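You operate a simulated robot arm through the tools that you are given. There is no shell and no other tool. Be economical: measure what you need, move in short steps, check, and stop when the job is done.

You are at the controls of a simulated two-armed robot. One attempt, no reset.

## Task
Space the three sliders out to bays 1, 3 and 5 and close the comb.
Fine: lower the rod with the blue rod lever, shut the cap bar and lock it with the green turn bar.

Only the result counts: the job must be done as asked and must still hold three seconds after the hand-in. Knocking over, shifting, dropping, spilling or breaking anything else fails it. Lids that push on must go on centred and level and be pressed home; caps that screw on are set level and turned clockwise until they are tight.

## Robot
Two 6-joint arms with fingered hands on one trunk, hanging from a carriage that runs on a gantry, over the field with the corners [-1048, -1253], [1251, -1304], [1280, -25], [-1020, 26] (x, y) and turns from -4.852 to 7.156 rad about z. Base frame: it is fixed where the carriage stands at the start and does not move with it; the origin is on the floor, on the carriage's upright axis, x ahead of it, y to its left, z up. Lengths are in mm, angles in rad, forces in N, time in s.
The left shoulder is at the start at [40, 152, 1527], the right one opposite. With the tool pointing down near the work surface each hand reaches from about 100 to 620 mm from the robot's upright axis, wherever it stands, measured 20 degrees to its own side. Places, roughly: blue braid (30x6x5 cm) [600, 500, 800]; blue hook (5x3x9 cm) [100, 300, 800]; blue rod lever [500, 400, 900]; cap bar of the comb [900, 200, 1100]; cream slider [600, 400, 900]; green hook (5x3x9 cm) [200, 300, 800]; green slider [500, 400, 900]; green turn bar [300, 200, 900]; violet hook (5x3x9 cm) [100, 300, 800]; violet slider [700, 400, 900]; wooden comb [600, 200, 800]. Payload 4 kg a hand.
The TCP of each hand is the grasp point between the finger pads, 30 mm short of the fingertips. In the tool frame z runs along the fingers and y along their closing line. The gripper opens to 104 mm. The gripper's body begins 35 mm behind the TCP. The gripper is a hand of 5 fingers: y runs from the thumb to the fingers, the wrist lies at [-15, -104, -178] in the tool frame, and closing takes about 1.5 s.
Orientation is that of the tool frame in the base frame, as a unit quaternion [x, y, z, w]. With the fingers straight down and the wrist toward the robot, the tool's x, y and z point along [0, 1, 0], [1, 0, 0] and [0, 0, -1] of the base frame.

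## Interface
- The arms move only by the tool arm_command. It takes "left_commands", "right_commands" or both (then of equal length, played together; a hand with none holds still); each is a list that holds one entry, the list of rows, each a list of 6 numbers: the shift along the tool's x, y, z in mm, then the turn, a rotation vector about the tool's x, y, z in rad. In form: [[[x, y, z, ax, ay, az], ...]]. A call has 1 to 20 rows; each row shifts and turns the commanded pose from where the row before left it, along the tool's axes as they then stand. "left_fingers" and "right_fingers" are, for a hand that has rows, the gripper command, from -1 (fully open) to 1 (shut), values between in proportion, set as the call begins (left out, the last holds). A row lasts 0.2 s, in which the tool goes at most 50 mm and 0.15 rad; a call with a longer step from one row to the next is refused whole, and so is a gripper value outside its range. A pose out of reach is approached as far as the arm can. The call stops where the force on the tool passes 40 N (or 10 N more than at its start, if that is more) or the arm is blocked; 0.2 s more then pass. Each finger travels about 45 mm/s and halts on what it meets, pressing with about 24 N; the grip force reading is that of the motor and also rises with nothing between the fingers. The clock runs only during rows and for 0.2 s after the last one: add rows that do not move to give the fingers time. It gives the time, the measured TCP pose, the force on the tool (base axes), the opening and the grip force at its end, in the units of the frame above (readings bear some noise), with the torque about the TCP (base axes, N m) and any sound that the robot's microphone picked up.
- Cameras (640 x 400 px; columns grow to the right, rows downward): "scene" is now at [198, 46, 1795.5]; the picture's right is [0.78, -0.63, 0.00], its down [-0.57, -0.71, -0.42] and it looks along [0.26, 0.33, -0.91] (base axes); focal length 273 px, centre (320, 200). "left" rides on the left gripper at [-60, -83, -120] in its tool frame; the picture's right is [-0.79, -0.29, 0.54], its down [0.56, -0.71, 0.44] and it looks along [0.26, 0.65, 0.72] (tool axes); focal length 234 px, centre (320, 200). "right" rides on the right gripper at [60, -83, -119] in its tool frame; the picture's right is [-0.79, 0.29, -0.54], its down [-0.56, -0.71, 0.44] and it looks along [-0.26, 0.65, 0.72] (tool axes); focal length 234 px, centre (320, 200). There is no depth. A picture from a camera that has moved, and an enlarged one, comes with that camera's place and axes in the base frame and with its lens.
- snapshot(camera): a new picture of that camera. No time passes.
- lift_body(by): slides the trunk up (or, below 0, down) by that many mm; the arms and the scene camera ride with it, the base frame stays. It gives what a move gives, with no picture.
- roll_base(legs): drives the robot by 1 to 6 legs, each [ahead, left, turn to the left] in mm, mm and rad, along the robot's own axes; the way and the turn of a leg run together, so that a leg with both is an arc; at most 1500 mm and 3.142 rad a leg. The arms and the cameras ride along, it lands a little off, and it stops where it bumps. It keeps to its track: a leg is cut to what the track allows. It gives what a move gives.
- finger_targets(index, middle, ring, little, thumb_bend, thumb_turn, hand): sets how far each is bent, from 0 (flat) to 100 (curled in); at 30 the hand is open as for a grip, at 70 the pads meet at the TCP. One left out holds its place. A second passes; each finger stops where it meets its share of the squeeze, and holds until it gets a number again. A gripper value or a shape takes the hand back. It gives what a move gives, with no picture; readings hold the bend of each and the force on index, middle, ring, little, thumb and palm. thumb_turn goes from beside the hand (0) to across from the fingers (100), as for a grip.
- set_grasp(shape, hand): the hand has 5 fingers and takes this shape, open, in about a second: jaw (thumb against the fingers, like two jaws); tri (thumb and two fingers); tip (a fingertip pinch); poke (one finger out to press); point (the index stretched); flat (the hand flat); cup (the hand cupped); fist (a fist). The gripper value then closes the fingers along that shape, each until it touches; the sizes above hold for jaw. It gives what a move gives, with no picture.
- head_to(pan, tilt): turns the head with the scene camera to pan (to the left, within 1.501 rad either way) and tilt (down, from -0.506 to 1.204), counted from straight ahead of the robot. It gives what a move gives.
- zoom(camera, box): a new picture of the part [left, top, right, bottom] of that camera's present view, enlarged. No time passes.
- close_job(): hands the job in; it is judged then, once.

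Go step by step. Nothing tells you exact positions but the pictures and the camera data: compare them with the known pose of the tool, close in by small moves and look again before you grip or let go. The budget is 120 turns and 88 pictures, counting those below and the enlarged ones. Unless the task says otherwise, let go and move clear before handing in, and close with one line.

The tools are called after "Call:" by a JSON object that holds its "method" and its "body". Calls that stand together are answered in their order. arm_command: Moves the arms, as the interface text tells. Its arguments: {"type":"object","properties":{"left_commands":{"type":"array","items":{"type":"array","items":{"type":"array","items":{"type":"number"}}}},"left_fingers":{"type":"number"},"right_commands":{"type":"array","items":{"type":"array","items":{"type":"array","items":{"type":"number"}}}},"right_fingers":{"type":"number"}},"required":[]} The other tools are called the same way: lift_body (by) slides the trunk up or down; set_grasp (shape, hand) gives the hand a shape; finger_targets (index, middle, ring, little, thumb_bend, thumb_turn, hand) moves the fingers one by one; roll_base (legs) drives the base; head_to (pan, tilt) turns the head that bears the scene camera; snapshot (camera) takes a picture; zoom (camera, box) takes an enlarged picture of a part of a camera's view; close_job () hands the job in.

At the start:

```text
t: 0.0
left_tcp_pos: [290.1, 342.6, 1000.3]
left_tcp_rot: [0.708, 0.707, 0.0, 0.0]
left_wrist_force: [-0.6, 0.0, -0.3]
left_torque: [0.04, 0.0, 0.0]
left_width: 103.4
left_finger_force: 0.1
left_shape: jaw
left_bend: [30.0, 30.0, 30.0, 30.0, 30.0, 97.0]
left_finger forces: [0.0, 0.0, 0.1, 0.0, 0.1, 0.0]
right_tcp_pos: [615.5, 91.1, 998.3]
right_tcp_rot: [0.708, 0.706, 0.001, 0.0]
right_wrist_force: [-0.8, -0.7, -0.1]
right_torque: [-0.01, 0.03, 0.0]
right_width: 103.3
right_finger_force: 0.1
right_shape: jaw
right_bend: [30.0, 30.0, 30.0, 30.0, 30.0, 97.0]
right_finger forces: [0.1, 0.0, 0.0, 0.1, 0.1, 0.0]
trunk travel left (down, up): [-700.0, 100.0]
robot x, y, heading: [-0.4, -0.7, 0.002]
head pan, tilt: [0.894, 1.138]
```

scene: 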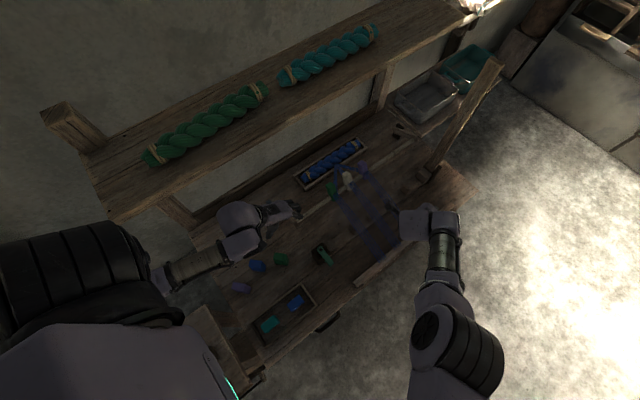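
right: 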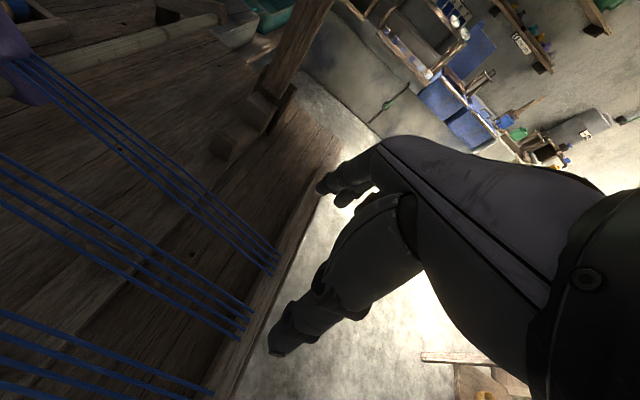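
left: 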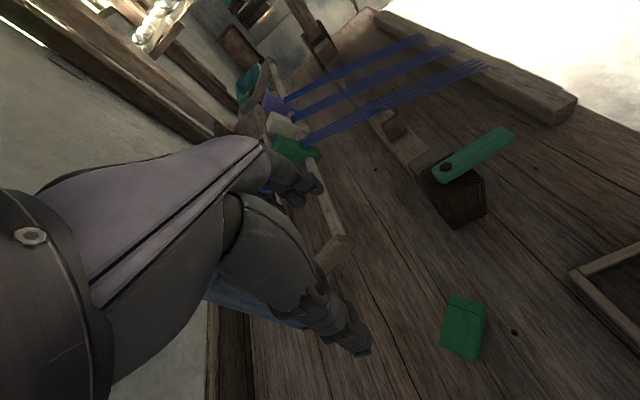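

I see a bench with three sliders carrying blue threads, a comb and a green turn bar. I'll enlarge the views to work out the mechanism.

Call:
{"method": "zoom", "body": {"camera": "scene", "box": [280, 130, 440, 290]}}

Call:
{"method": "zoom", "body": {"camera": "left", "box": [220, 20, 540, 240]}}

```text
2.50 times, centred on (360, 210) of scene
camera zoom: at [198.0, 46.0, 1795.5], right [0.78, -0.63, 0.0], down [-0.57, -0.71, -0.42], along [0.26, 0.33, -0.91], focal length 683 px, centre (220, 175)
```

zoom: 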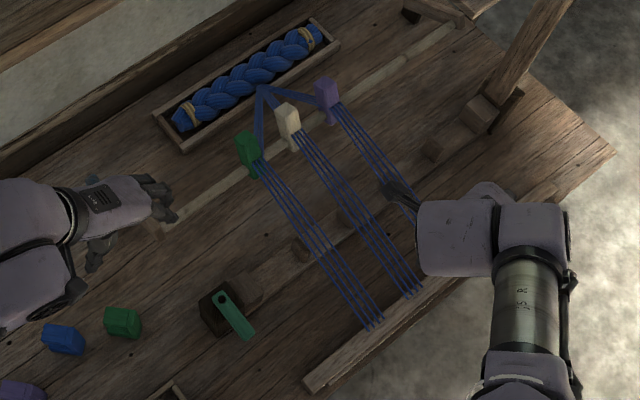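

```text
1.82 times, centred on (380, 130) of left
camera zoom: at [207.5, 283.4, 1120.2], right [-0.29, -0.79, -0.54], down [-0.71, 0.56, -0.44], along [0.65, 0.26, -0.72], focal length 426 px, centre (211, 327)
```

zoom: 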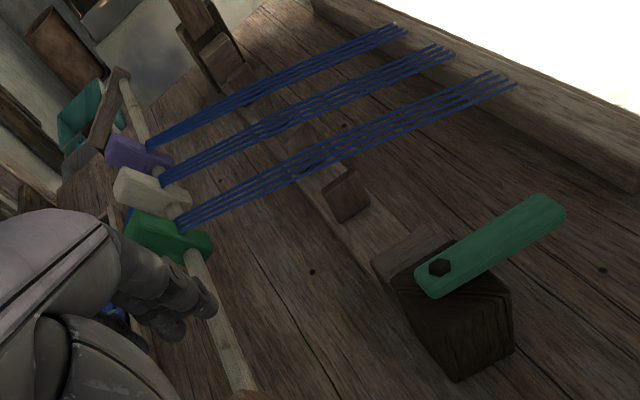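

The hands block the view, so I'll pull both back and then look again.

Call:
{"method": "arm_command", "body": {"left_commands": [[[0, -35, -20, 0, 0, 0], [0, -35, -20, 0, 0, 0], [0, -35, -20, 0, 0, 0], [0, -35, -20, 0, 0, 0], [0, -35, -20, 0, 0, 0]]], "right_commands": [[[-45, -30, -20, 0, 0, 0], [-45, -30, -20, 0, 0, 0], [-45, -30, -20, 0, 0, 0], [-45, -30, -20, 0, 0, 0], [-45, -30, -20, 0, 0, 0]]]}}

Call:
{"method": "head_to", "body": {"pan": 0.45, "tilt": 1.0}}

Call:
{"method": "snapshot", "body": {"camera": "scene"}}

```text
refused: row 1 steps farther than a row can; nothing moved
```

```text
t: 0.9
left_tcp_pos: [291.1, 343.2, 1000.4]
left_tcp_rot: [0.707, 0.707, 0.0, -0.001]
left_wrist_force: [-0.5, -0.3, 1.3]
left_torque: [-0.01, 0.02, 0.0]
left_width: 103.7
left_finger_force: 0.1
left_shape: jaw
left_bend: [30.0, 30.0, 30.0, 30.0, 30.0, 97.0]
left_finger forces: [0.0, 0.1, 0.0, 0.0, 0.0, 0.0]
right_tcp_pos: [616.8, 91.3, 1000.0]
right_tcp_rot: [0.707, 0.707, 0.0, 0.0]
right_wrist_force: [0.2, 0.6, 0.5]
right_torque: [-0.01, 0.01, 0.0]
right_width: 103.5
right_finger_force: 0.0
right_shape: jaw
right_bend: [30.0, 30.0, 30.0, 30.0, 30.0, 97.0]
right_finger forces: [0.0, 0.1, 0.1, 0.1, 0.0, 0.0]
trunk travel left (down, up): [-700.0, 100.0]
robot x, y, heading: [-0.1, -3.0, 0.002]
head pan, tilt: [0.45, 1.0]
```

```text
82 pictures are left
camera scene: at [222.8, 29.3, 1804.5], right [0.44, -0.9, 0.0], down [-0.76, -0.37, -0.54], along [0.49, 0.24, -0.84], focal length 273 px, centre (320, 200)
```

scene: 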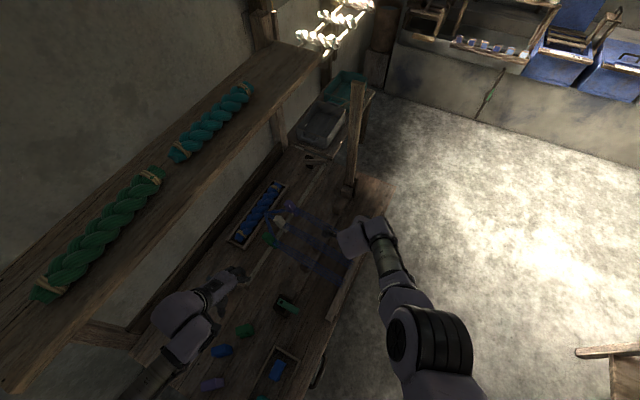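

The cap bar stands upright at the far end. I'll pull the hands away with smaller steps, then look from nearer to straight ahead.

Call:
{"method": "arm_command", "body": {"left_commands": [[[0, -35, -10, 0, 0, 0], [0, -35, -10, 0, 0, 0], [0, -35, -10, 0, 0, 0], [0, -35, -10, 0, 0, 0], [0, -35, -10, 0, 0, 0]]], "right_commands": [[[-40, -20, -10, 0, 0, 0], [-40, -20, -10, 0, 0, 0], [-40, -20, -10, 0, 0, 0], [-40, -20, -10, 0, 0, 0], [-40, -20, -10, 0, 0, 0]]]}}

Call:
{"method": "head_to", "body": {"pan": 0.7, "tilt": 1.0}}

Call:
{"method": "zoom", "body": {"camera": "scene", "box": [220, 90, 460, 330]}}

```text
t: 2.1
left_tcp_pos: [137.2, 331.5, 1033.7]
left_tcp_rot: [0.708, 0.706, 0.0, 0.0]
left_wrist_force: [0.4, 0.0, -0.9]
left_torque: [-0.01, 0.02, 0.0]
left_width: 103.8
left_finger_force: 0.1
left_shape: jaw
left_bend: [30.0, 30.0, 30.0, 30.0, 30.0, 97.0]
left_finger forces: [0.0, 0.0, 0.0, 0.0, 0.0, 0.0]
left hand out of reach, approached as far as the arm can: row 5
right_tcp_pos: [645.8, -49.5, 954.9]
right_tcp_rot: [0.708, 0.707, 0.0, 0.0]
right_wrist_force: [0.3, -0.5, 0.1]
right_torque: [-0.01, 0.0, -0.03]
right_width: 103.8
right_finger_force: 0.1
right_shape: jaw
right_bend: [30.0, 30.0, 30.0, 30.0, 30.0, 97.0]
right_finger forces: [0.1, 0.0, 0.0, 0.0, 0.0, 0.0]
right hand out of reach, approached as far as the arm can: row 1, 2, 3, 4, 5
trunk travel left (down, up): [-700.0, 100.0]
robot x, y, heading: [0.6, -1.8, -0.0]
head pan, tilt: [0.45, 1.0]
```

```text
t: 2.9
left_tcp_pos: [136.9, 331.1, 1032.3]
left_tcp_rot: [0.707, 0.707, 0.001, 0.0]
left_wrist_force: [0.4, 1.0, 0.1]
left_torque: [-0.01, 0.04, -0.01]
left_width: 103.6
left_finger_force: 0.1
left_shape: jaw
left_bend: [30.0, 30.0, 30.0, 30.0, 30.0, 97.0]
left_finger forces: [0.0, 0.0, 0.0, 0.0, 0.1, 0.0]
right_tcp_pos: [646.2, -49.8, 956.0]
right_tcp_rot: [0.707, 0.707, 0.0, 0.0]
right_wrist_force: [-0.1, 0.0, 0.1]
right_torque: [-0.03, 0.04, -0.01]
right_width: 103.8
right_finger_force: 0.1
right_shape: jaw
right_bend: [30.0, 30.0, 30.0, 30.0, 30.0, 97.0]
right_finger forces: [0.1, 0.0, 0.0, 0.0, 0.0, 0.0]
trunk travel left (down, up): [-700.0, 100.0]
robot x, y, heading: [-2.4, -1.3, 0.001]
head pan, tilt: [0.7, 1.0]
```

```text
1.67 times, centred on (340, 210) of scene
camera zoom: at [213.4, 43.7, 1804.5], right [0.64, -0.77, 0.0], down [-0.64, -0.54, -0.54], along [0.41, 0.35, -0.84], focal length 456 px, centre (287, 183)
```

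zoom: 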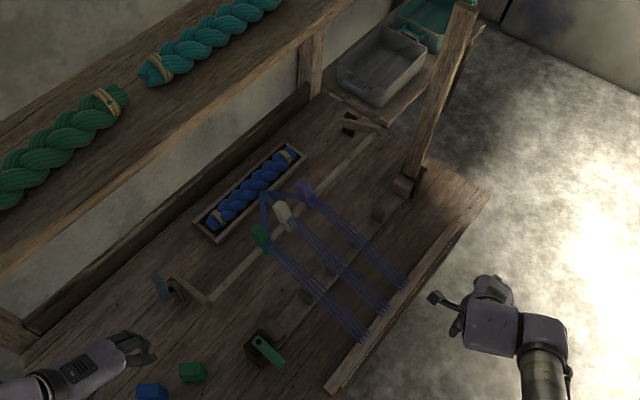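

The blue lever looks to be at the near end of the rod. I'll enlarge the lever, the sliders and the far end.

Call:
{"method": "zoom", "body": {"camera": "scene", "box": [270, 230, 350, 310]}}

Call:
{"method": "zoom", "body": {"camera": "scene", "box": [310, 170, 410, 270]}}

```text
5.00 times, centred on (310, 270) of scene
camera zoom: at [213.4, 43.7, 1804.5], right [0.64, -0.77, 0.0], down [-0.64, -0.54, -0.54], along [0.41, 0.35, -0.84], focal length 1367 px, centre (370, -150)
```

zoom: 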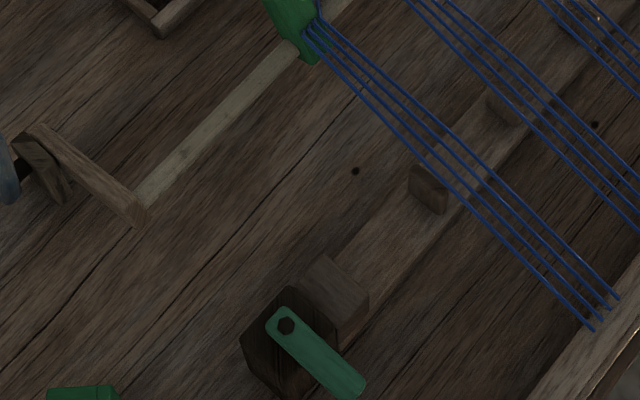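

```text
4.00 times, centred on (360, 220) of scene
camera zoom: at [213.4, 43.7, 1804.5], right [0.64, -0.77, 0.0], down [-0.64, -0.54, -0.54], along [0.41, 0.35, -0.84], focal length 1093 px, centre (160, 120)
```

zoom: 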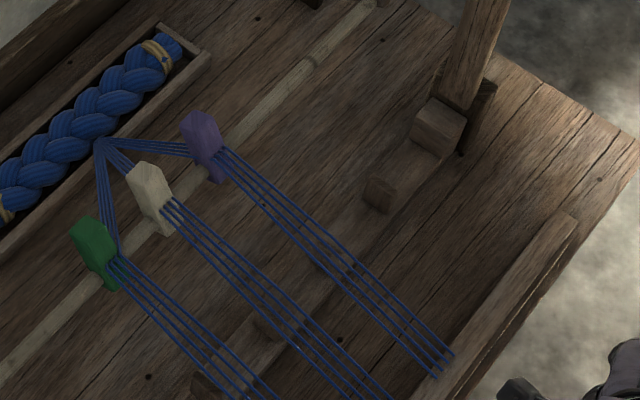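

Estimates so far are rod at y≈352, z≈900, sliders at x≈507, 582 and 660, teeth making bays centred near x≈437, 620 and 803 at y≈220, and the turn bar pivot at (344, 228, 900). I'll roll ahead so the left hand is over the green slider.

Call:
{"method": "roll_base", "body": {"legs": [[150, 0, 0]]}}

Call:
{"method": "snapshot", "body": {"camera": "left"}}

```text
t: 4.2
left_tcp_pos: [286.3, 328.8, 1033.3]
left_tcp_rot: [0.706, 0.708, 0.0, 0.0]
left_wrist_force: [-0.5, 0.3, 0.1]
left_torque: [0.0, 0.02, -0.02]
left_width: 103.8
left_finger_force: 0.0
left_shape: jaw
left_bend: [30.0, 30.0, 30.0, 30.0, 30.0, 97.0]
left_finger forces: [0.0, 0.0, 0.0, 0.1, 0.0, 0.0]
right_tcp_pos: [796.4, -50.0, 955.8]
right_tcp_rot: [0.707, 0.708, 0.0, 0.0]
right_wrist_force: [-0.3, 0.8, 0.2]
right_torque: [0.01, 0.01, 0.04]
right_width: 103.6
right_finger_force: 0.2
right_shape: jaw
right_bend: [30.0, 30.0, 30.0, 30.0, 30.0, 97.0]
right_finger forces: [0.1, 0.1, 0.0, 0.0, 0.1, 0.1]
trunk travel left (down, up): [-700.0, 100.0]
robot x, y, heading: [152.5, -2.8, -0.001]
head pan, tilt: [0.7, 1.0]
```

```text
78 pictures are left
camera left: at [203.1, 269.0, 1153.2], right [-0.29, -0.79, -0.54], down [-0.71, 0.56, -0.44], along [0.65, 0.26, -0.72], focal length 234 px, centre (320, 200)
```

left: 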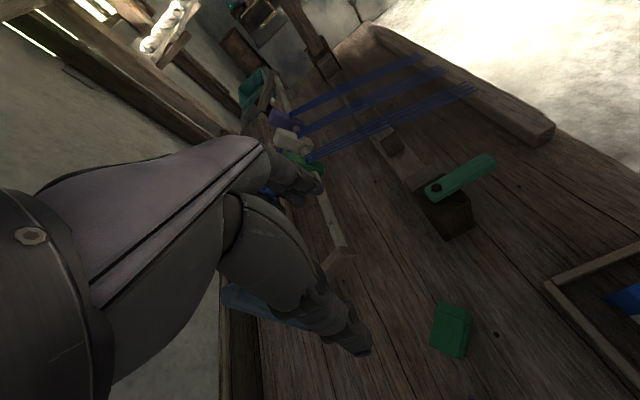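

The hand now sits above the lever area. I'll look at the sliders with the scene camera, turned toward them.

Call:
{"method": "head_to", "body": {"pan": 0.9, "tilt": 1.0}}

Call:
{"method": "zoom", "body": {"camera": "scene", "box": [250, 100, 450, 300]}}

Call:
{"method": "zoom", "body": {"camera": "left", "box": [240, 60, 360, 180]}}

```text
t: 5.0
left_tcp_pos: [286.4, 329.5, 1033.4]
left_tcp_rot: [0.706, 0.708, 0.0, 0.0]
left_wrist_force: [-0.5, 0.2, -0.7]
left_torque: [-0.01, 0.01, -0.01]
left_width: 103.5
left_finger_force: 0.0
left_shape: jaw
left_bend: [30.0, 30.0, 30.0, 30.0, 30.0, 97.0]
left_finger forces: [0.1, 0.0, 0.0, 0.0, 0.0, 0.0]
right_tcp_pos: [797.0, -50.2, 954.5]
right_tcp_rot: [0.707, 0.708, -0.001, 0.0]
right_wrist_force: [-0.5, 0.8, -0.5]
right_torque: [-0.02, 0.0, -0.03]
right_width: 103.6
right_finger_force: 0.1
right_shape: jaw
right_bend: [30.0, 30.0, 30.0, 30.0, 30.0, 97.0]
right_finger forces: [0.0, 0.0, 0.0, 0.0, 0.0, 0.1]
trunk travel left (down, up): [-700.0, 100.0]
robot x, y, heading: [148.5, -1.1, 0.005]
head pan, tilt: [0.901, 1.0]
```

```text
2.00 times, centred on (350, 200) of scene
camera zoom: at [353.3, 51.3, 1804.5], right [0.79, -0.62, 0.0], down [-0.52, -0.66, -0.54], along [0.33, 0.42, -0.84], focal length 547 px, centre (260, 200)
```

zoom: 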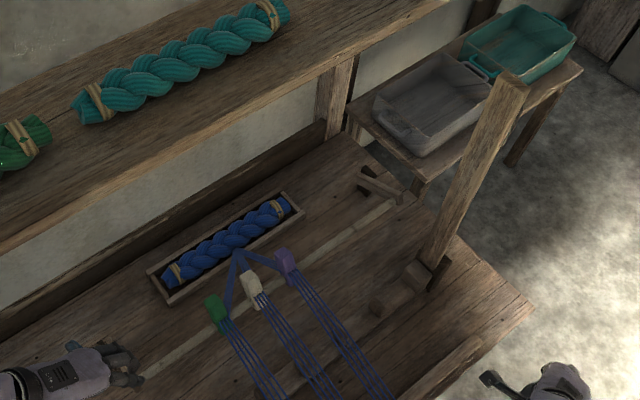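

```text
3.33 times, centred on (300, 120) of left
camera zoom: at [202.8, 269.0, 1153.2], right [-0.29, -0.79, -0.54], down [-0.71, 0.56, -0.44], along [0.65, 0.26, -0.72], focal length 781 px, centre (387, 467)
```

zoom: 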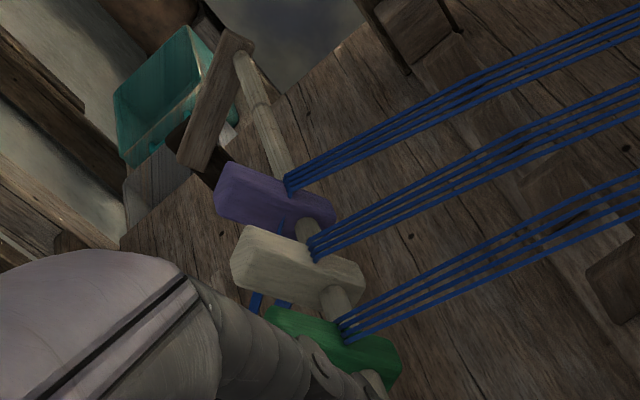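

The sliders are upright plates about 85 mm tall with tops at z≈950, and the rod passes through low down. I'll part the fingers halfway, roll a bit further and bring the hand above the green one.

Call:
{"method": "roll_base", "body": {"legs": [[90, 0, 0]]}}

Call:
{"method": "arm_command", "body": {"left_commands": [[[15, 45, 0, 0, 0, 0], [15, 40, 0, 0, 0, 0], [10, 45, 0, 0, 0, 0], [0, 0, 0, 0, 0, 0], [0, 0, 0, 0, 0, 0]]], "left_fingers": -0.2}}

Call:
{"method": "zoom", "body": {"camera": "scene", "box": [200, 140, 400, 300]}}

Call:
{"method": "snapshot", "body": {"camera": "left"}}

```text
t: 6.1
left_tcp_pos: [375.8, 326.7, 1032.6]
left_tcp_rot: [0.705, 0.709, 0.001, 0.0]
left_wrist_force: [0.4, 0.5, -0.1]
left_torque: [-0.03, 0.0, 0.02]
left_width: 103.7
left_finger_force: 0.1
left_shape: jaw
left_bend: [30.0, 30.0, 30.0, 30.0, 30.0, 97.0]
left_finger forces: [0.0, 0.0, 0.1, 0.0, 0.0, 0.0]
right_tcp_pos: [887.3, -50.2, 955.9]
right_tcp_rot: [0.706, 0.709, 0.0, 0.0]
right_wrist_force: [0.2, 1.0, -0.1]
right_torque: [0.03, 0.0, -0.04]
right_width: 103.5
right_finger_force: 0.1
right_shape: jaw
right_bend: [30.0, 30.0, 30.0, 30.0, 30.0, 97.0]
right_finger forces: [0.0, 0.1, 0.0, 0.0, 0.1, 0.1]
trunk travel left (down, up): [-700.0, 100.0]
robot x, y, heading: [239.0, -2.7, 0.008]
head pan, tilt: [0.901, 1.0]
```

```text
t: 7.0
left_tcp_pos: [377.7, 349.3, 996.3]
left_tcp_rot: [0.689, 0.716, -0.087, -0.069]
left_wrist_force: [0.0, -0.6, -0.7]
left_torque: [0.02, -0.01, 0.03]
left_width: 62.7
left_finger_force: 0.1
left_shape: jaw
left_bend: [73.0, 41.0, 37.0, 49.0, 65.0, 99.0]
left_finger forces: [0.0, 0.1, 0.0, 0.1, 0.0, 0.0]
right_tcp_pos: [877.7, -55.5, 955.5]
right_tcp_rot: [0.701, 0.713, -0.004, 0.0]
right_wrist_force: [-0.4, -0.7, 0.4]
right_torque: [0.04, -0.03, 0.01]
right_width: 103.7
right_finger_force: 0.0
right_shape: jaw
right_bend: [30.0, 30.0, 30.0, 30.0, 30.0, 97.0]
right_finger forces: [0.1, 0.1, 0.0, 0.0, 0.0, 0.1]
trunk travel left (down, up): [-700.0, 100.0]
robot x, y, heading: [238.0, -14.8, 0.017]
head pan, tilt: [0.901, 1.0]
stopped in row 4 (left hand): the arm was blocked; the commanded pose is now the measured one
```

```text
2.50 times, centred on (300, 220) of scene
camera zoom: at [438.4, 42.2, 1805.6], right [0.79, -0.61, 0.0], down [-0.51, -0.67, -0.53], along [0.32, 0.42, -0.85], focal length 683 px, centre (370, 150)
```

zoom: 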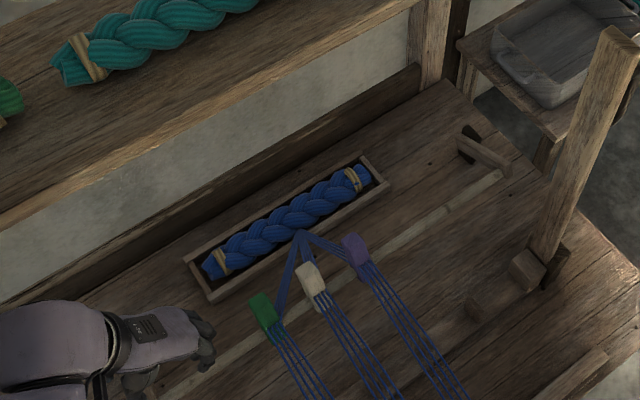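

```text
74 pictures are left
camera left: at [324.5, 290.1, 1132.0], right [-0.37, -0.81, -0.45], down [-0.81, 0.52, -0.28], along [0.46, 0.26, -0.85], focal length 234 px, centre (320, 200)
```

left: 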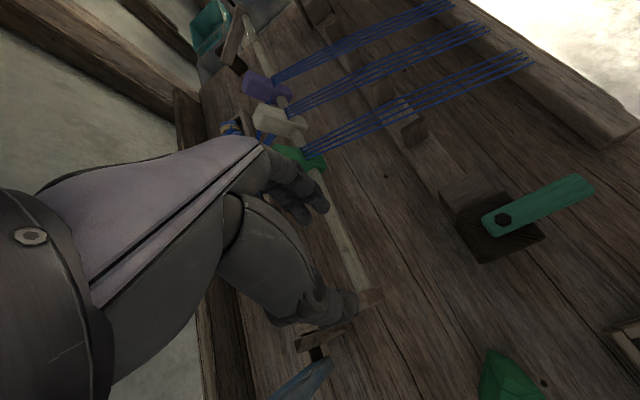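

The arm was blocked and the robot got pushed, so an elbow or forearm may be touching the shelf. I'll look toward the arm.

Call:
{"method": "head_to", "body": {"pan": 1.45, "tilt": 0.75}}

Call:
{"method": "snapshot", "body": {"camera": "scene"}}

```text
t: 8.0
left_tcp_pos: [375.9, 347.7, 994.2]
left_tcp_rot: [0.69, 0.715, -0.09, -0.07]
left_wrist_force: [0.0, -0.2, -0.1]
left_torque: [0.0, 0.03, 0.0]
left_width: 62.8
left_finger_force: 0.1
left_shape: jaw
left_bend: [73.0, 41.0, 37.0, 49.0, 65.0, 99.0]
left_finger forces: [0.1, 0.0, 0.1, 0.0, 0.1, 0.0]
right_tcp_pos: [877.4, -59.7, 956.2]
right_tcp_rot: [0.702, 0.713, -0.006, 0.001]
right_wrist_force: [1.5, -0.9, 0.1]
right_torque: [-0.01, 0.02, -0.01]
right_width: 104.0
right_finger_force: 0.0
right_shape: jaw
right_bend: [30.0, 30.0, 30.0, 30.0, 30.0, 97.0]
right_finger forces: [0.1, 0.0, 0.0, 0.0, 0.0, 0.0]
trunk travel left (down, up): [-700.0, 100.0]
robot x, y, heading: [242.0, -10.1, 0.013]
head pan, tilt: [1.45, 0.75]
```

```text
73 pictures are left
camera scene: at [404.7, 70.3, 1825.1], right [0.99, -0.11, -0.01], down [-0.08, -0.68, -0.72], along [0.07, 0.72, -0.69], focal length 273 px, centre (320, 200)
```

scene: 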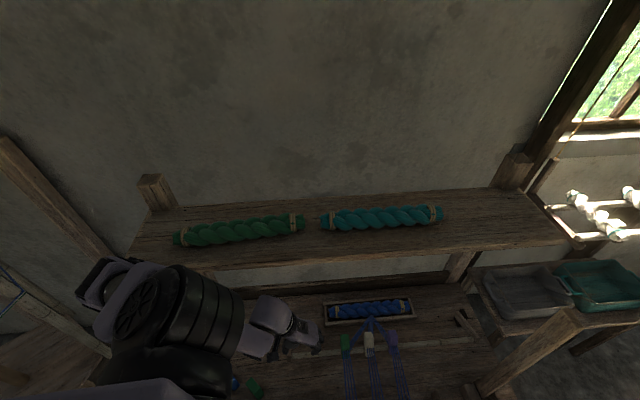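

The left elbow is against the upper shelf. I'll back off, turn to face the bench and then work from the front.

Call:
{"method": "roll_base", "body": {"legs": [[0, -600, 0]]}}

Call:
{"method": "arm_command", "body": {"left_commands": [[[0, 0, -20, 0, 0, 0], [0, 0, -20, 0, 0, 0], [0, 0, -20, 0, 0, 0]]], "right_commands": [[[0, -35, -30, 0, 0, 0], [0, -35, -30, 0, 0, 0], [0, -35, -30, 0, 0, 0]]]}}

```text
t: 11.2
left_tcp_pos: [405.3, -213.6, 998.2]
left_tcp_rot: [0.691, 0.716, -0.076, -0.064]
left_wrist_force: [0.3, -0.4, -0.6]
left_torque: [0.02, 0.0, 0.01]
left_width: 62.7
left_finger_force: 0.1
left_shape: jaw
left_bend: [73.0, 41.0, 37.0, 49.0, 65.0, 99.0]
left_finger forces: [0.0, 0.1, 0.1, 0.1, 0.0, 0.1]
right_tcp_pos: [895.2, -619.7, 956.6]
right_tcp_rot: [0.701, 0.713, 0.0, -0.001]
right_wrist_force: [0.3, -0.4, 1.1]
right_torque: [0.0, 0.02, 0.0]
right_width: 103.9
right_finger_force: 0.0
right_shape: jaw
right_bend: [30.0, 30.0, 30.0, 30.0, 30.0, 97.0]
right_finger forces: [0.0, 0.0, 0.0, 0.1, 0.0, 0.0]
trunk travel left (down, up): [-700.0, 100.0]
robot x, y, heading: [249.9, -583.7, 0.016]
head pan, tilt: [1.45, 0.75]
```

```text
t: 12.0
left_tcp_pos: [415.2, -211.4, 1055.0]
left_tcp_rot: [0.691, 0.717, -0.075, -0.065]
left_wrist_force: [0.7, -0.9, -0.2]
left_torque: [-0.05, 0.0, 0.02]
left_width: 62.6
left_finger_force: 0.0
left_shape: jaw
left_bend: [73.0, 41.0, 37.0, 49.0, 65.0, 99.0]
left_finger forces: [0.0, 0.0, 0.0, 0.0, 0.1, 0.0]
right_tcp_pos: [890.2, -580.5, 969.1]
right_tcp_rot: [0.7, 0.714, 0.001, 0.001]
right_wrist_force: [0.7, 0.5, 0.2]
right_torque: [0.01, 0.0, -0.01]
right_width: 104.2
right_finger_force: 0.1
right_shape: jaw
right_bend: [30.0, 30.0, 30.0, 30.0, 30.0, 97.0]
right_finger forces: [0.0, 0.0, 0.1, 0.0, 0.1, 0.0]
right hand out of reach, approached as far as the arm can: row 1, 2, 3
trunk travel left (down, up): [-700.0, 100.0]
robot x, y, heading: [247.9, -583.4, 0.023]
head pan, tilt: [1.45, 0.75]
```

The right hand sits far out ahead and needs to come in before I turn. I'll try sideways and inward moves with it.

Call:
{"method": "arm_command", "body": {"right_commands": [[[-40, 0, 20, 0, 0, 0], [-40, 0, 20, 0, 0, 0], [-40, 0, 20, 0, 0, 0], [-40, 0, 0, 0, 0, 0], [0, 0, 0, 0, 0, 0]]]}}

Call:
{"method": "snapshot", "body": {"camera": "right"}}

```text
t: 13.2
left_tcp_pos: [415.6, -213.6, 1055.6]
left_tcp_rot: [0.691, 0.716, -0.075, -0.064]
left_wrist_force: [0.8, 0.7, 0.7]
left_torque: [-0.01, -0.02, 0.01]
left_width: 62.9
left_finger_force: 0.0
left_shape: jaw
left_bend: [73.0, 41.0, 37.0, 49.0, 65.0, 99.0]
left_finger forces: [0.1, 0.0, 0.0, 0.0, 0.0, 0.0]
right_tcp_pos: [889.9, -664.8, 931.0]
right_tcp_rot: [0.701, 0.713, 0.0, 0.001]
right_wrist_force: [0.7, 0.1, 0.4]
right_torque: [0.01, 0.0, -0.01]
right_width: 103.7
right_finger_force: 0.1
right_shape: jaw
right_bend: [30.0, 30.0, 30.0, 30.0, 30.0, 97.0]
right_finger forces: [0.0, 0.0, 0.0, 0.0, 0.0, 0.0]
right hand out of reach, approached as far as the arm can: row 3, 4
trunk travel left (down, up): [-700.0, 100.0]
robot x, y, heading: [245.4, -585.7, 0.019]
head pan, tilt: [1.45, 0.75]
```

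```text
72 pictures are left
camera right: at [805.3, -606.0, 1051.1], right [0.3, -0.78, 0.55], down [-0.7, -0.57, -0.44], along [0.65, -0.25, -0.72], focal length 234 px, centre (320, 200)
```

right: 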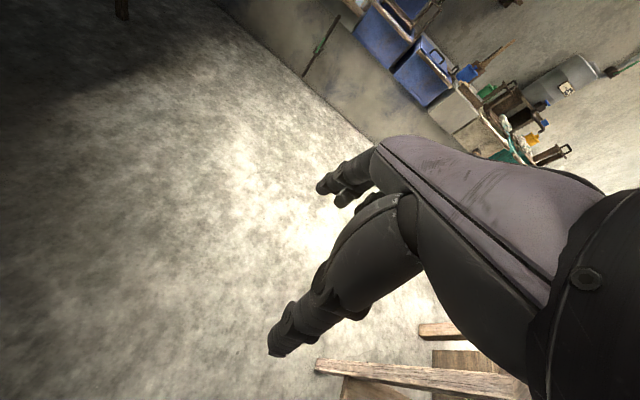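

The right hand still won't come inward, so I'll test a pure pull-in to learn its limits.

Call:
{"method": "arm_command", "body": {"right_commands": [[[0, -40, 0, 0, 0, 0], [0, -40, 0, 0, 0, 0], [0, -40, 0, 0, 0, 0], [0, 0, 0, 0, 0, 0], [0, 0, 0, 0, 0, 0]]]}}

Call:
{"method": "arm_command", "body": {"right_commands": [[[-40, 0, 20, 0, 0, -0.15], [-40, 0, 20, 0, 0, -0.15], [0, 0, 20, 0, 0, -0.15], [0, 0, 20, 0, 0, -0.15], [0, 0, 0, 0, 0, 0]]]}}

```text
t: 14.4
left_tcp_pos: [415.1, -212.6, 1055.8]
left_tcp_rot: [0.692, 0.715, -0.075, -0.064]
left_wrist_force: [0.0, 0.8, 0.2]
left_torque: [0.01, -0.03, 0.01]
left_width: 62.4
left_finger_force: 0.0
left_shape: jaw
left_bend: [73.0, 41.0, 37.0, 49.0, 65.0, 99.0]
left_finger forces: [0.0, 0.1, 0.0, 0.0, 0.1, 0.1]
right_tcp_pos: [826.7, -647.7, 872.5]
right_tcp_rot: [0.701, 0.713, 0.0, -0.001]
right_wrist_force: [0.1, 0.0, -0.1]
right_torque: [-0.02, -0.01, -0.01]
right_width: 104.0
right_finger_force: 0.1
right_shape: jaw
right_bend: [30.0, 30.0, 30.0, 30.0, 30.0, 97.0]
right_finger forces: [0.0, 0.0, 0.0, 0.0, 0.0, 0.0]
right hand out of reach, approached as far as the arm can: row 1, 2, 3
trunk travel left (down, up): [-700.0, 100.0]
robot x, y, heading: [244.0, -584.1, 0.019]
head pan, tilt: [1.45, 0.75]
```

```text
t: 15.6
left_tcp_pos: [416.0, -212.7, 1056.8]
left_tcp_rot: [0.692, 0.716, -0.075, -0.064]
left_wrist_force: [-0.6, 0.7, -1.0]
left_torque: [0.0, 0.02, -0.02]
left_width: 62.8
left_finger_force: 0.0
left_shape: jaw
left_bend: [73.0, 41.0, 37.0, 49.0, 65.0, 99.0]
left_finger forces: [0.0, 0.1, 0.0, 0.0, 0.0, 0.1]
right_tcp_pos: [809.1, -664.9, 853.1]
right_tcp_rot: [0.644, 0.765, -0.012, 0.024]
right_wrist_force: [0.6, 0.6, -0.8]
right_torque: [0.01, -0.03, 0.01]
right_width: 103.7
right_finger_force: 0.1
right_shape: jaw
right_bend: [30.0, 30.0, 30.0, 30.0, 30.0, 97.0]
right_finger forces: [0.0, 0.1, 0.1, 0.1, 0.0, 0.0]
right hand out of reach, approached as far as the arm can: row 1, 2, 3, 4
trunk travel left (down, up): [-700.0, 100.0]
robot x, y, heading: [249.8, -585.1, 0.021]
head pan, tilt: [1.45, 0.75]
```

The right arm stays about 650 mm from its shoulder and won't fold. I'll look at how it is configured.

Call:
{"method": "head_to", "body": {"pan": -0.4, "tilt": 0.9}}

Call:
{"method": "snapshot", "body": {"camera": "scene"}}

```text
t: 17.5
left_tcp_pos: [415.5, -212.4, 1054.9]
left_tcp_rot: [0.692, 0.715, -0.075, -0.064]
left_wrist_force: [-0.5, -0.1, -0.7]
left_torque: [0.02, 0.01, 0.0]
left_width: 62.4
left_finger_force: 0.1
left_shape: jaw
left_bend: [73.0, 41.0, 37.0, 49.0, 65.0, 99.0]
left_finger forces: [0.0, 0.1, 0.0, 0.1, 0.0, 0.0]
right_tcp_pos: [808.6, -664.0, 852.6]
right_tcp_rot: [0.644, 0.765, -0.012, 0.024]
right_wrist_force: [-0.1, -0.3, -1.0]
right_torque: [0.01, -0.05, -0.02]
right_width: 103.6
right_finger_force: 0.1
right_shape: jaw
right_bend: [30.0, 30.0, 30.0, 30.0, 30.0, 97.0]
right_finger forces: [0.0, 0.0, 0.1, 0.0, 0.0, 0.1]
trunk travel left (down, up): [-700.0, 100.0]
robot x, y, heading: [243.9, -585.5, 0.02]
head pan, tilt: [-0.4, 0.901]
```

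```text
71 pictures are left
camera scene: at [477.8, -610.2, 1811.7], right [-0.37, -0.93, 0.0], down [-0.73, 0.29, -0.62], along [0.58, -0.23, -0.78], focal length 273 px, centre (320, 200)
```

scene: 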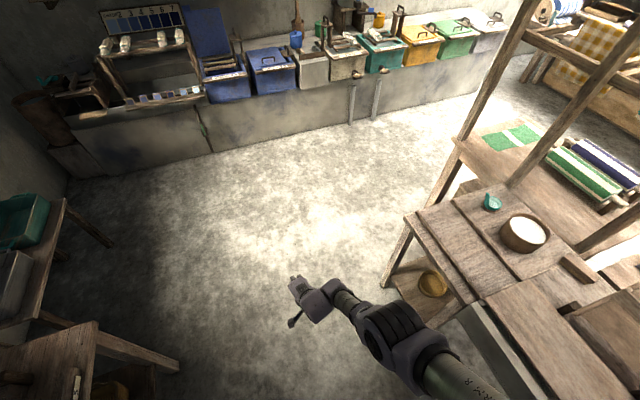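

The inward pull seems limited by wrist yaw, and I turned it the wrong way. I'll yaw the right hand outward instead.

Call:
{"method": "arm_command", "body": {"right_commands": [[[0, 0, 0, 0, 0, 0.15], [0, 0, 0, 0, 0, 0.15], [0, 0, 0, 0, 0, 0.15], [0, 0, 0, 0, 0, 0.15], [0, 0, 0, 0, 0, 0.15], [0, 0, 0, 0, 0, 0.15], [0, 0, 0, 0, 0, 0.15], [0, 0, 0, 0, 0, 0.15], [0, 0, 0, 0, 0, 0.15], [0, 0, 0, 0, 0, 0.15]]]}}

```text
t: 19.7
left_tcp_pos: [413.9, -212.5, 1055.9]
left_tcp_rot: [0.691, 0.716, -0.075, -0.064]
left_wrist_force: [0.1, 0.1, 0.2]
left_torque: [-0.03, -0.04, 0.0]
left_width: 62.7
left_finger_force: 0.0
left_shape: jaw
left_bend: [73.0, 41.0, 37.0, 49.0, 65.0, 99.0]
left_finger forces: [0.0, 0.0, 0.0, 0.0, 0.1, 0.1]
right_tcp_pos: [762.9, -692.7, 896.4]
right_tcp_rot: [0.992, 0.121, 0.007, 0.025]
right_wrist_force: [-0.1, -0.3, -0.3]
right_torque: [-0.03, -0.03, 0.0]
right_width: 103.9
right_finger_force: 0.0
right_shape: jaw
right_bend: [30.0, 30.0, 30.0, 30.0, 30.0, 97.0]
right_finger forces: [0.1, 0.0, 0.0, 0.0, 0.1, 0.0]
right hand out of reach, approached as far as the arm can: row 4, 5, 6, 8, 9, 10
trunk travel left (down, up): [-700.0, 100.0]
robot x, y, heading: [247.8, -585.6, 0.021]
head pan, tilt: [-0.4, 0.901]
```

Commands are clamped to the achieved pose, which explains the behaviour. Now I'll try pulling in along base −x with this yaw.

Call:
{"method": "arm_command", "body": {"right_commands": [[[-40, 0, -10, 0, 0, 0], [-40, 0, -10, 0, 0, 0], [-40, 0, -10, 0, 0, 0], [-40, 10, -10, 0, 0, 0], [-40, 10, -10, 0, 0, 0], [-40, 10, -10, 0, 0, 0]]]}}

```text
t: 20.3
left_tcp_pos: [414.8, -213.4, 1054.6]
left_tcp_rot: [0.692, 0.715, -0.075, -0.065]
left_wrist_force: [-0.3, -0.4, -0.4]
left_torque: [0.02, -0.02, -0.01]
left_width: 62.5
left_finger_force: 0.0
left_shape: jaw
left_bend: [73.0, 41.0, 37.0, 49.0, 65.0, 99.0]
left_finger forces: [0.0, 0.1, 0.0, 0.0, 0.1, 0.0]
right_tcp_pos: [832.9, -759.7, 1034.0]
right_tcp_rot: [0.983, 0.107, 0.13, 0.077]
right_wrist_force: [-0.2, 0.5, 0.4]
right_torque: [0.03, -0.02, 0.03]
right_width: 104.1
right_finger_force: 0.0
right_shape: jaw
right_bend: [30.0, 30.0, 30.0, 30.0, 30.0, 97.0]
right_finger forces: [0.1, 0.0, 0.0, 0.0, 0.0, 0.0]
trunk travel left (down, up): [-700.0, 100.0]
robot x, y, heading: [247.3, -584.5, 0.02]
head pan, tilt: [-0.4, 0.901]
stopped in row 3 (right hand): the arm was blocked; the commanded pose is now the measured one
```

The arm switched branch and stopped mid-way. I'll continue pulling in from where it is.

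Call:
{"method": "arm_command", "body": {"right_commands": [[[-30, 0, 0, 0, 0, 0], [-30, 0, 0, 0, 0, 0], [-30, 0, 0, 0, 0, 0], [-30, 0, 0, 0, 0, 0], [-30, 0, 0, 0, 0, 0], [-30, 0, 0, 0, 0, 0]]]}}

Call:
{"method": "snapshot", "body": {"camera": "scene"}}

```text
t: 21.7
left_tcp_pos: [415.9, -213.1, 1056.1]
left_tcp_rot: [0.691, 0.716, -0.075, -0.064]
left_wrist_force: [-0.6, -0.5, -0.6]
left_torque: [0.0, 0.0, -0.03]
left_width: 62.8
left_finger_force: 0.1
left_shape: jaw
left_bend: [73.0, 41.0, 37.0, 49.0, 65.0, 99.0]
left_finger forces: [0.0, 0.0, 0.1, 0.1, 0.0, 0.0]
right_tcp_pos: [668.7, -810.3, 995.7]
right_tcp_rot: [0.981, 0.112, 0.134, 0.087]
right_wrist_force: [-0.3, -0.3, -0.2]
right_torque: [0.01, -0.02, 0.0]
right_width: 104.1
right_finger_force: 0.1
right_shape: jaw
right_bend: [30.0, 30.0, 30.0, 30.0, 30.0, 97.0]
right_finger forces: [0.0, 0.1, 0.1, 0.1, 0.0, 0.0]
trunk travel left (down, up): [-700.0, 100.0]
robot x, y, heading: [248.9, -582.3, 0.017]
head pan, tilt: [-0.4, 0.901]
```

```text
70 pictures are left
camera scene: at [477.8, -610.3, 1811.7], right [-0.37, -0.93, 0.0], down [-0.73, 0.29, -0.62], along [0.58, -0.23, -0.78], focal length 273 px, centre (320, 200)
```

scene: 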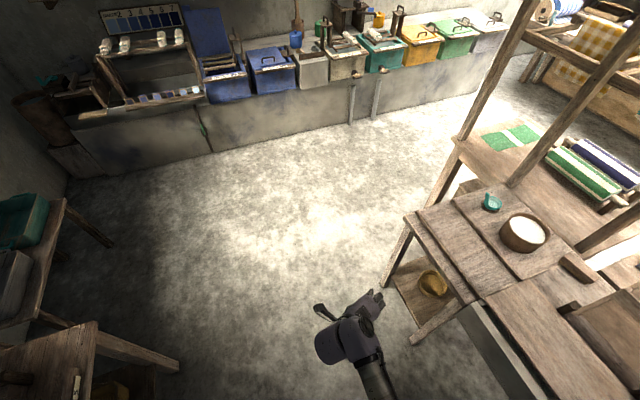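

The right arm now folds normally. I'll pull it in further and then turn to face the bench.

Call:
{"method": "arm_command", "body": {"right_commands": [[[-35, 0, -20, 0, 0, 0], [-35, 0, -20, 0, 0, 0], [-35, 0, -20, 0, 0, 0], [-35, 0, -20, 0, 0, 0], [-35, 0, -20, 0, 0, 0]]]}}

Call:
{"method": "roll_base", "body": {"legs": [[0, 0, 1.551]]}}

Call:
{"method": "head_to", "body": {"pan": 0, "tilt": 0.75}}

Call:
{"method": "snapshot", "body": {"camera": "scene"}}

```text
t: 22.7
left_tcp_pos: [416.0, -213.4, 1056.0]
left_tcp_rot: [0.691, 0.716, -0.076, -0.064]
left_wrist_force: [1.0, -0.7, 0.1]
left_torque: [-0.02, 0.03, -0.02]
left_width: 62.5
left_finger_force: 0.0
left_shape: jaw
left_bend: [73.0, 41.0, 37.0, 49.0, 65.0, 99.0]
left_finger forces: [0.0, 0.0, 0.1, 0.0, 0.0, 0.0]
right_tcp_pos: [534.2, -858.1, 1044.8]
right_tcp_rot: [0.968, 0.16, 0.138, 0.132]
right_wrist_force: [0.1, 0.3, 0.0]
right_torque: [-0.02, 0.03, -0.01]
right_width: 103.4
right_finger_force: 0.0
right_shape: jaw
right_bend: [30.0, 30.0, 30.0, 30.0, 30.0, 97.0]
right_finger forces: [0.0, 0.1, 0.0, 0.0, 0.0, 0.0]
trunk travel left (down, up): [-700.0, 100.0]
robot x, y, heading: [250.4, -581.2, 0.019]
head pan, tilt: [-0.4, 0.901]
stopped in row 4 (right hand): the arm was blocked; the commanded pose is now the measured one
```

```text
t: 26.8
left_tcp_pos: [-116.8, -401.8, 1055.5]
left_tcp_rot: [0.002, 0.995, -0.099, 0.005]
left_wrist_force: [-0.2, -0.1, 0.1]
left_torque: [0.02, 0.0, 0.0]
left_width: 62.2
left_finger_force: 0.1
left_shape: jaw
left_bend: [73.0, 41.0, 37.0, 49.0, 65.0, 99.0]
left_finger forces: [0.0, 0.0, 0.1, 0.0, 0.1, 0.0]
right_tcp_pos: [532.1, -309.0, 1044.8]
right_tcp_rot: [0.588, 0.786, 0.19, -0.001]
right_wrist_force: [-0.6, -1.5, 0.2]
right_torque: [-0.01, 0.01, 0.0]
right_width: 103.9
right_finger_force: 0.1
right_shape: jaw
right_bend: [30.0, 30.0, 30.0, 30.0, 30.0, 97.0]
right_finger forces: [0.1, 0.1, 0.0, 0.0, 0.0, 0.1]
trunk travel left (down, up): [-700.0, 100.0]
robot x, y, heading: [248.5, -583.1, 1.546]
head pan, tilt: [-0.4, 0.901]
```

```text
t: 27.7
left_tcp_pos: [-116.9, -402.2, 1055.3]
left_tcp_rot: [0.002, 0.995, -0.099, 0.005]
left_wrist_force: [-0.4, 0.0, -0.1]
left_torque: [-0.02, 0.0, 0.01]
left_width: 62.5
left_finger_force: 0.0
left_shape: jaw
left_bend: [73.0, 41.0, 37.0, 49.0, 65.0, 99.0]
left_finger forces: [0.1, 0.1, 0.0, 0.0, 0.1, 0.0]
right_tcp_pos: [531.3, -308.7, 1045.9]
right_tcp_rot: [0.587, 0.786, 0.191, -0.001]
right_wrist_force: [0.7, -0.1, 0.8]
right_torque: [0.0, -0.02, 0.03]
right_width: 104.2
right_finger_force: 0.1
right_shape: jaw
right_bend: [30.0, 30.0, 30.0, 30.0, 30.0, 97.0]
right_finger forces: [0.0, 0.1, 0.0, 0.0, 0.0, 0.0]
trunk travel left (down, up): [-700.0, 100.0]
robot x, y, heading: [248.0, -582.4, 1.552]
head pan, tilt: [0.0, 0.75]
```

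```text
69 pictures are left
camera scene: at [252.7, -342.4, 1823.6], right [1.0, -0.02, 0.0], down [-0.01, -0.68, -0.73], along [0.01, 0.73, -0.68], focal length 273 px, centre (320, 200)
```

scene: 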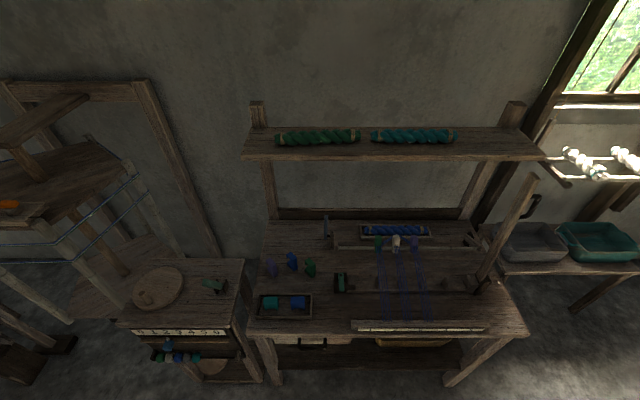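

From the front I see everything clearly: green slider left, violet right, cap bar raised at right, lever at left. The right hand's closing line already lies roughly along x, so I'll straighten it and roll in toward the bench.

Call:
{"method": "arm_command", "body": {"right_commands": [[[0, 0, 0, 0.068, -0.068, 0.071], [0, 0, 0, 0.068, -0.068, 0.071], [0, 0, 0, 0.068, -0.068, 0.071], [0, 0, 0, 0.068, -0.068, 0.071], [0, 0, 0, 0, 0, 0], [0, 0, 0, 0, 0, 0]]], "right_fingers": -0.2}}

Call:
{"method": "roll_base", "body": {"legs": [[480, 0, 0.018]]}}

Call:
{"method": "snapshot", "body": {"camera": "scene"}}

Call:
{"method": "snapshot", "body": {"camera": "right"}}

```text
t: 29.1
left_tcp_pos: [-117.7, -402.9, 1056.0]
left_tcp_rot: [0.002, 0.995, -0.098, 0.006]
left_wrist_force: [0.0, -1.1, 0.0]
left_torque: [-0.01, 0.0, -0.04]
left_width: 62.6
left_finger_force: 0.0
left_shape: jaw
left_bend: [73.0, 41.0, 37.0, 49.0, 65.0, 99.0]
left_finger forces: [0.0, 0.1, 0.1, 0.1, 0.0, 0.1]
right_tcp_pos: [531.5, -309.8, 1044.2]
right_tcp_rot: [0.707, 0.707, 0.0, -0.001]
right_wrist_force: [0.7, -0.2, -0.3]
right_torque: [0.03, 0.0, 0.0]
right_width: 62.9
right_finger_force: 0.2
right_shape: jaw
right_bend: [73.0, 41.0, 37.0, 49.0, 65.0, 99.0]
right_finger forces: [0.0, 0.1, 0.1, 0.1, 0.0, 0.0]
trunk travel left (down, up): [-700.0, 100.0]
robot x, y, heading: [248.9, -580.4, 1.555]
head pan, tilt: [0.0, 0.75]
```

```text
t: 32.0
left_tcp_pos: [-120.0, 79.1, 1055.6]
left_tcp_rot: [-0.012, 0.995, -0.098, 0.007]
left_wrist_force: [-0.2, -0.8, 0.6]
left_torque: [-0.01, 0.01, -0.01]
left_width: 62.2
left_finger_force: 0.1
left_shape: jaw
left_bend: [73.0, 41.0, 37.0, 49.0, 65.0, 99.0]
left_finger forces: [0.9, 0.0, 0.0, 0.0, 0.0, 0.0]
right_tcp_pos: [527.1, 191.3, 1044.8]
right_tcp_rot: [0.697, 0.717, -0.001, -0.002]
right_wrist_force: [1.1, -0.9, 0.4]
right_torque: [-0.02, 0.0, -0.03]
right_width: 62.9
right_finger_force: 0.1
right_shape: jaw
right_bend: [73.0, 41.0, 37.0, 49.0, 65.0, 99.0]
right_finger forces: [0.0, 0.0, 0.1, 0.0, 0.1, 0.1]
trunk travel left (down, up): [-700.0, 100.0]
robot x, y, heading: [246.5, -87.6, 1.58]
head pan, tilt: [0.0, 0.75]
```

```text
68 pictures are left
camera scene: at [248.7, 150.0, 1823.6], right [1.0, 0.01, 0.0], down [0.01, -0.68, -0.73], along [-0.01, 0.73, -0.68], focal length 273 px, centre (320, 200)
```

scene: 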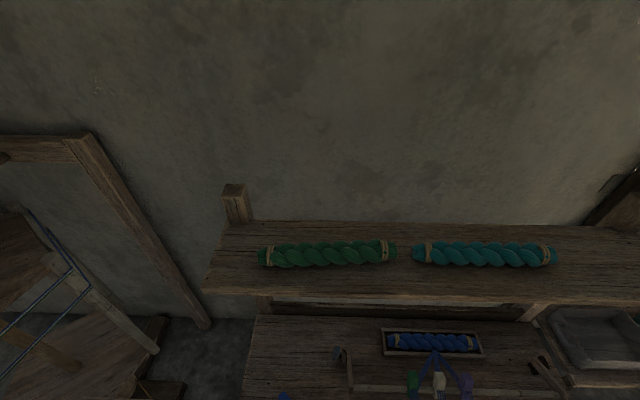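

```text
67 pictures are left
camera right: at [441.2, 248.1, 1165.3], right [0.31, -0.78, 0.54], down [-0.69, -0.58, -0.43], along [0.65, -0.24, -0.72], focal length 234 px, centre (320, 200)
```

right: 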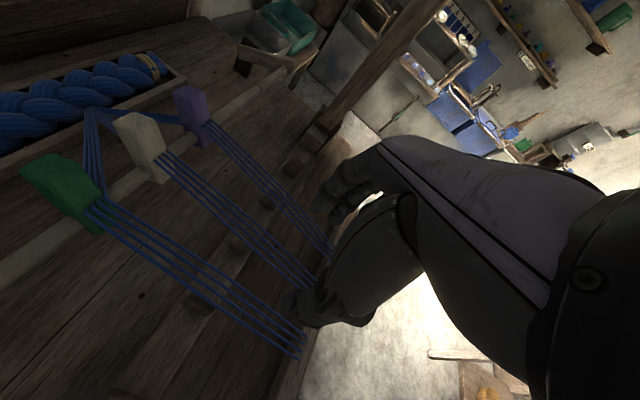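

The right camera gives a good look at the sliders, and the green one's top is near (509, 372, 950). I'll move the right hand over it, staying high.

Call:
{"method": "arm_command", "body": {"right_commands": [[[43, -5, 0, 0, 0, 0], [43, -5, 0, 0, 0, 0], [43, -5, 0, 0, 0, 0], [40, -5, 0, 0, 0, 0], [0, 0, 0, 0, 0, 0]]]}}

Call:
{"method": "head_to", "body": {"pan": -0.4, "tilt": 1.2}}

Call:
{"method": "snapshot", "body": {"camera": "scene"}}

Call:
{"method": "snapshot", "body": {"camera": "right"}}

```text
t: 33.2
left_tcp_pos: [-119.9, 80.1, 1055.5]
left_tcp_rot: [-0.012, 0.995, -0.099, 0.007]
left_wrist_force: [0.2, -1.1, 0.0]
left_torque: [0.0, -0.01, 0.01]
left_width: 62.4
left_finger_force: 0.0
left_shape: jaw
left_bend: [73.0, 41.0, 37.0, 49.0, 65.0, 99.0]
left_finger forces: [1.4, 0.0, 0.0, 0.1, 0.1, 0.0]
right_tcp_pos: [500.1, 358.5, 1042.5]
right_tcp_rot: [0.697, 0.717, -0.001, -0.002]
right_wrist_force: [-0.1, 0.2, 0.1]
right_torque: [-0.02, 0.0, -0.02]
right_width: 63.0
right_finger_force: 0.1
right_shape: jaw
right_bend: [73.0, 41.0, 37.0, 49.0, 65.0, 99.0]
right_finger forces: [0.0, 0.0, 0.0, 0.0, 0.0, 0.1]
trunk travel left (down, up): [-700.0, 100.0]
robot x, y, heading: [252.2, -93.5, 1.581]
head pan, tilt: [0.0, 0.75]
```

```text
t: 34.1
left_tcp_pos: [-120.0, 79.7, 1055.4]
left_tcp_rot: [-0.012, 0.995, -0.098, 0.007]
left_wrist_force: [0.8, -1.0, 0.2]
left_torque: [0.01, 0.0, -0.03]
left_width: 62.0
left_finger_force: 0.2
left_shape: jaw
left_bend: [73.0, 41.0, 37.0, 49.0, 65.0, 99.0]
left_finger forces: [1.3, 0.1, 0.1, 0.0, 0.0, 0.0]
right_tcp_pos: [500.9, 357.7, 1042.7]
right_tcp_rot: [0.697, 0.717, 0.0, -0.002]
right_wrist_force: [0.2, -1.0, 0.4]
right_torque: [-0.01, 0.01, -0.01]
right_width: 62.8
right_finger_force: 0.1
right_shape: jaw
right_bend: [73.0, 41.0, 37.0, 49.0, 65.0, 99.0]
right_finger forces: [0.0, 0.1, 0.0, 0.1, 0.1, 0.1]
trunk travel left (down, up): [-700.0, 100.0]
robot x, y, heading: [251.6, -92.5, 1.58]
head pan, tilt: [-0.4, 1.201]
```

```text
66 pictures are left
camera scene: at [270.7, 118.9, 1791.9], right [0.92, -0.38, 0.0], down [-0.35, -0.86, -0.36], along [0.14, 0.34, -0.93], focal length 273 px, centre (320, 200)
```

scene: 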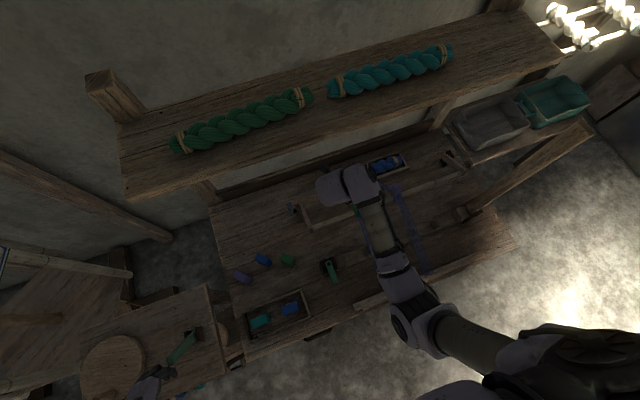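

```text
65 pictures are left
camera right: at [415.2, 415.1, 1163.4], right [0.31, -0.78, 0.54], down [-0.69, -0.58, -0.43], along [0.65, -0.24, -0.72], focal length 234 px, centre (320, 200)
```

right: 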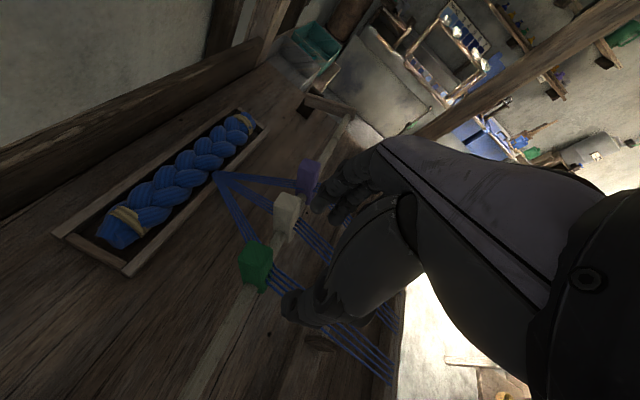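

The left index reads about 1.4 N of contact after the roll. I'll check what it touches before going on.

Call:
{"method": "zoom", "body": {"camera": "scene", "box": [60, 280, 260, 400]}}

Call:
{"method": "snapshot", "body": {"camera": "left"}}

```text
3.20 times, centred on (160, 340) of scene
camera zoom: at [270.7, 118.9, 1791.9], right [0.92, -0.38, 0.0], down [-0.35, -0.86, -0.36], along [0.14, 0.34, -0.93], focal length 875 px, centre (832, -248)
```

zoom: 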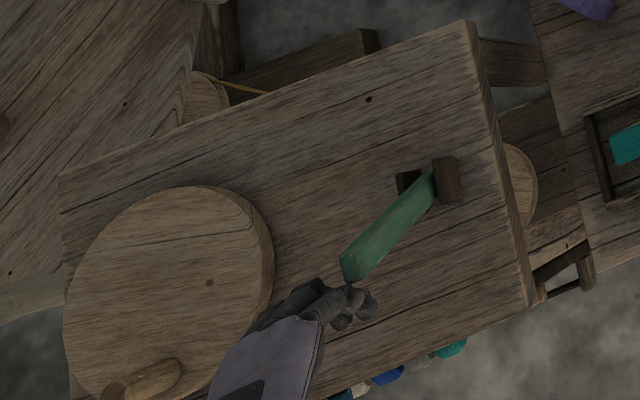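

```text
63 pictures are left
camera left: at [-59.1, 23.4, 1190.4], right [0.8, -0.37, -0.47], down [-0.53, -0.79, -0.3], along [-0.26, 0.49, -0.83], focal length 234 px, centre (320, 200)
```

left: 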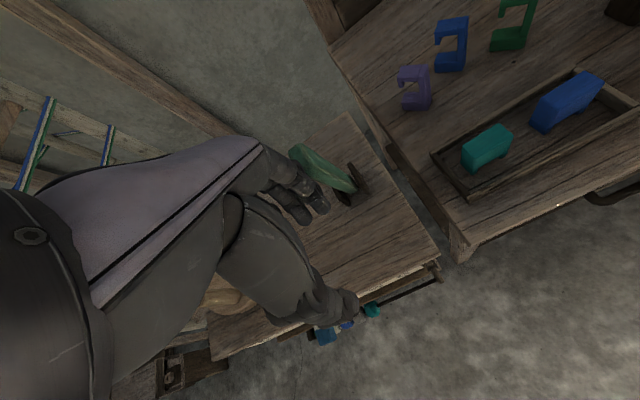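

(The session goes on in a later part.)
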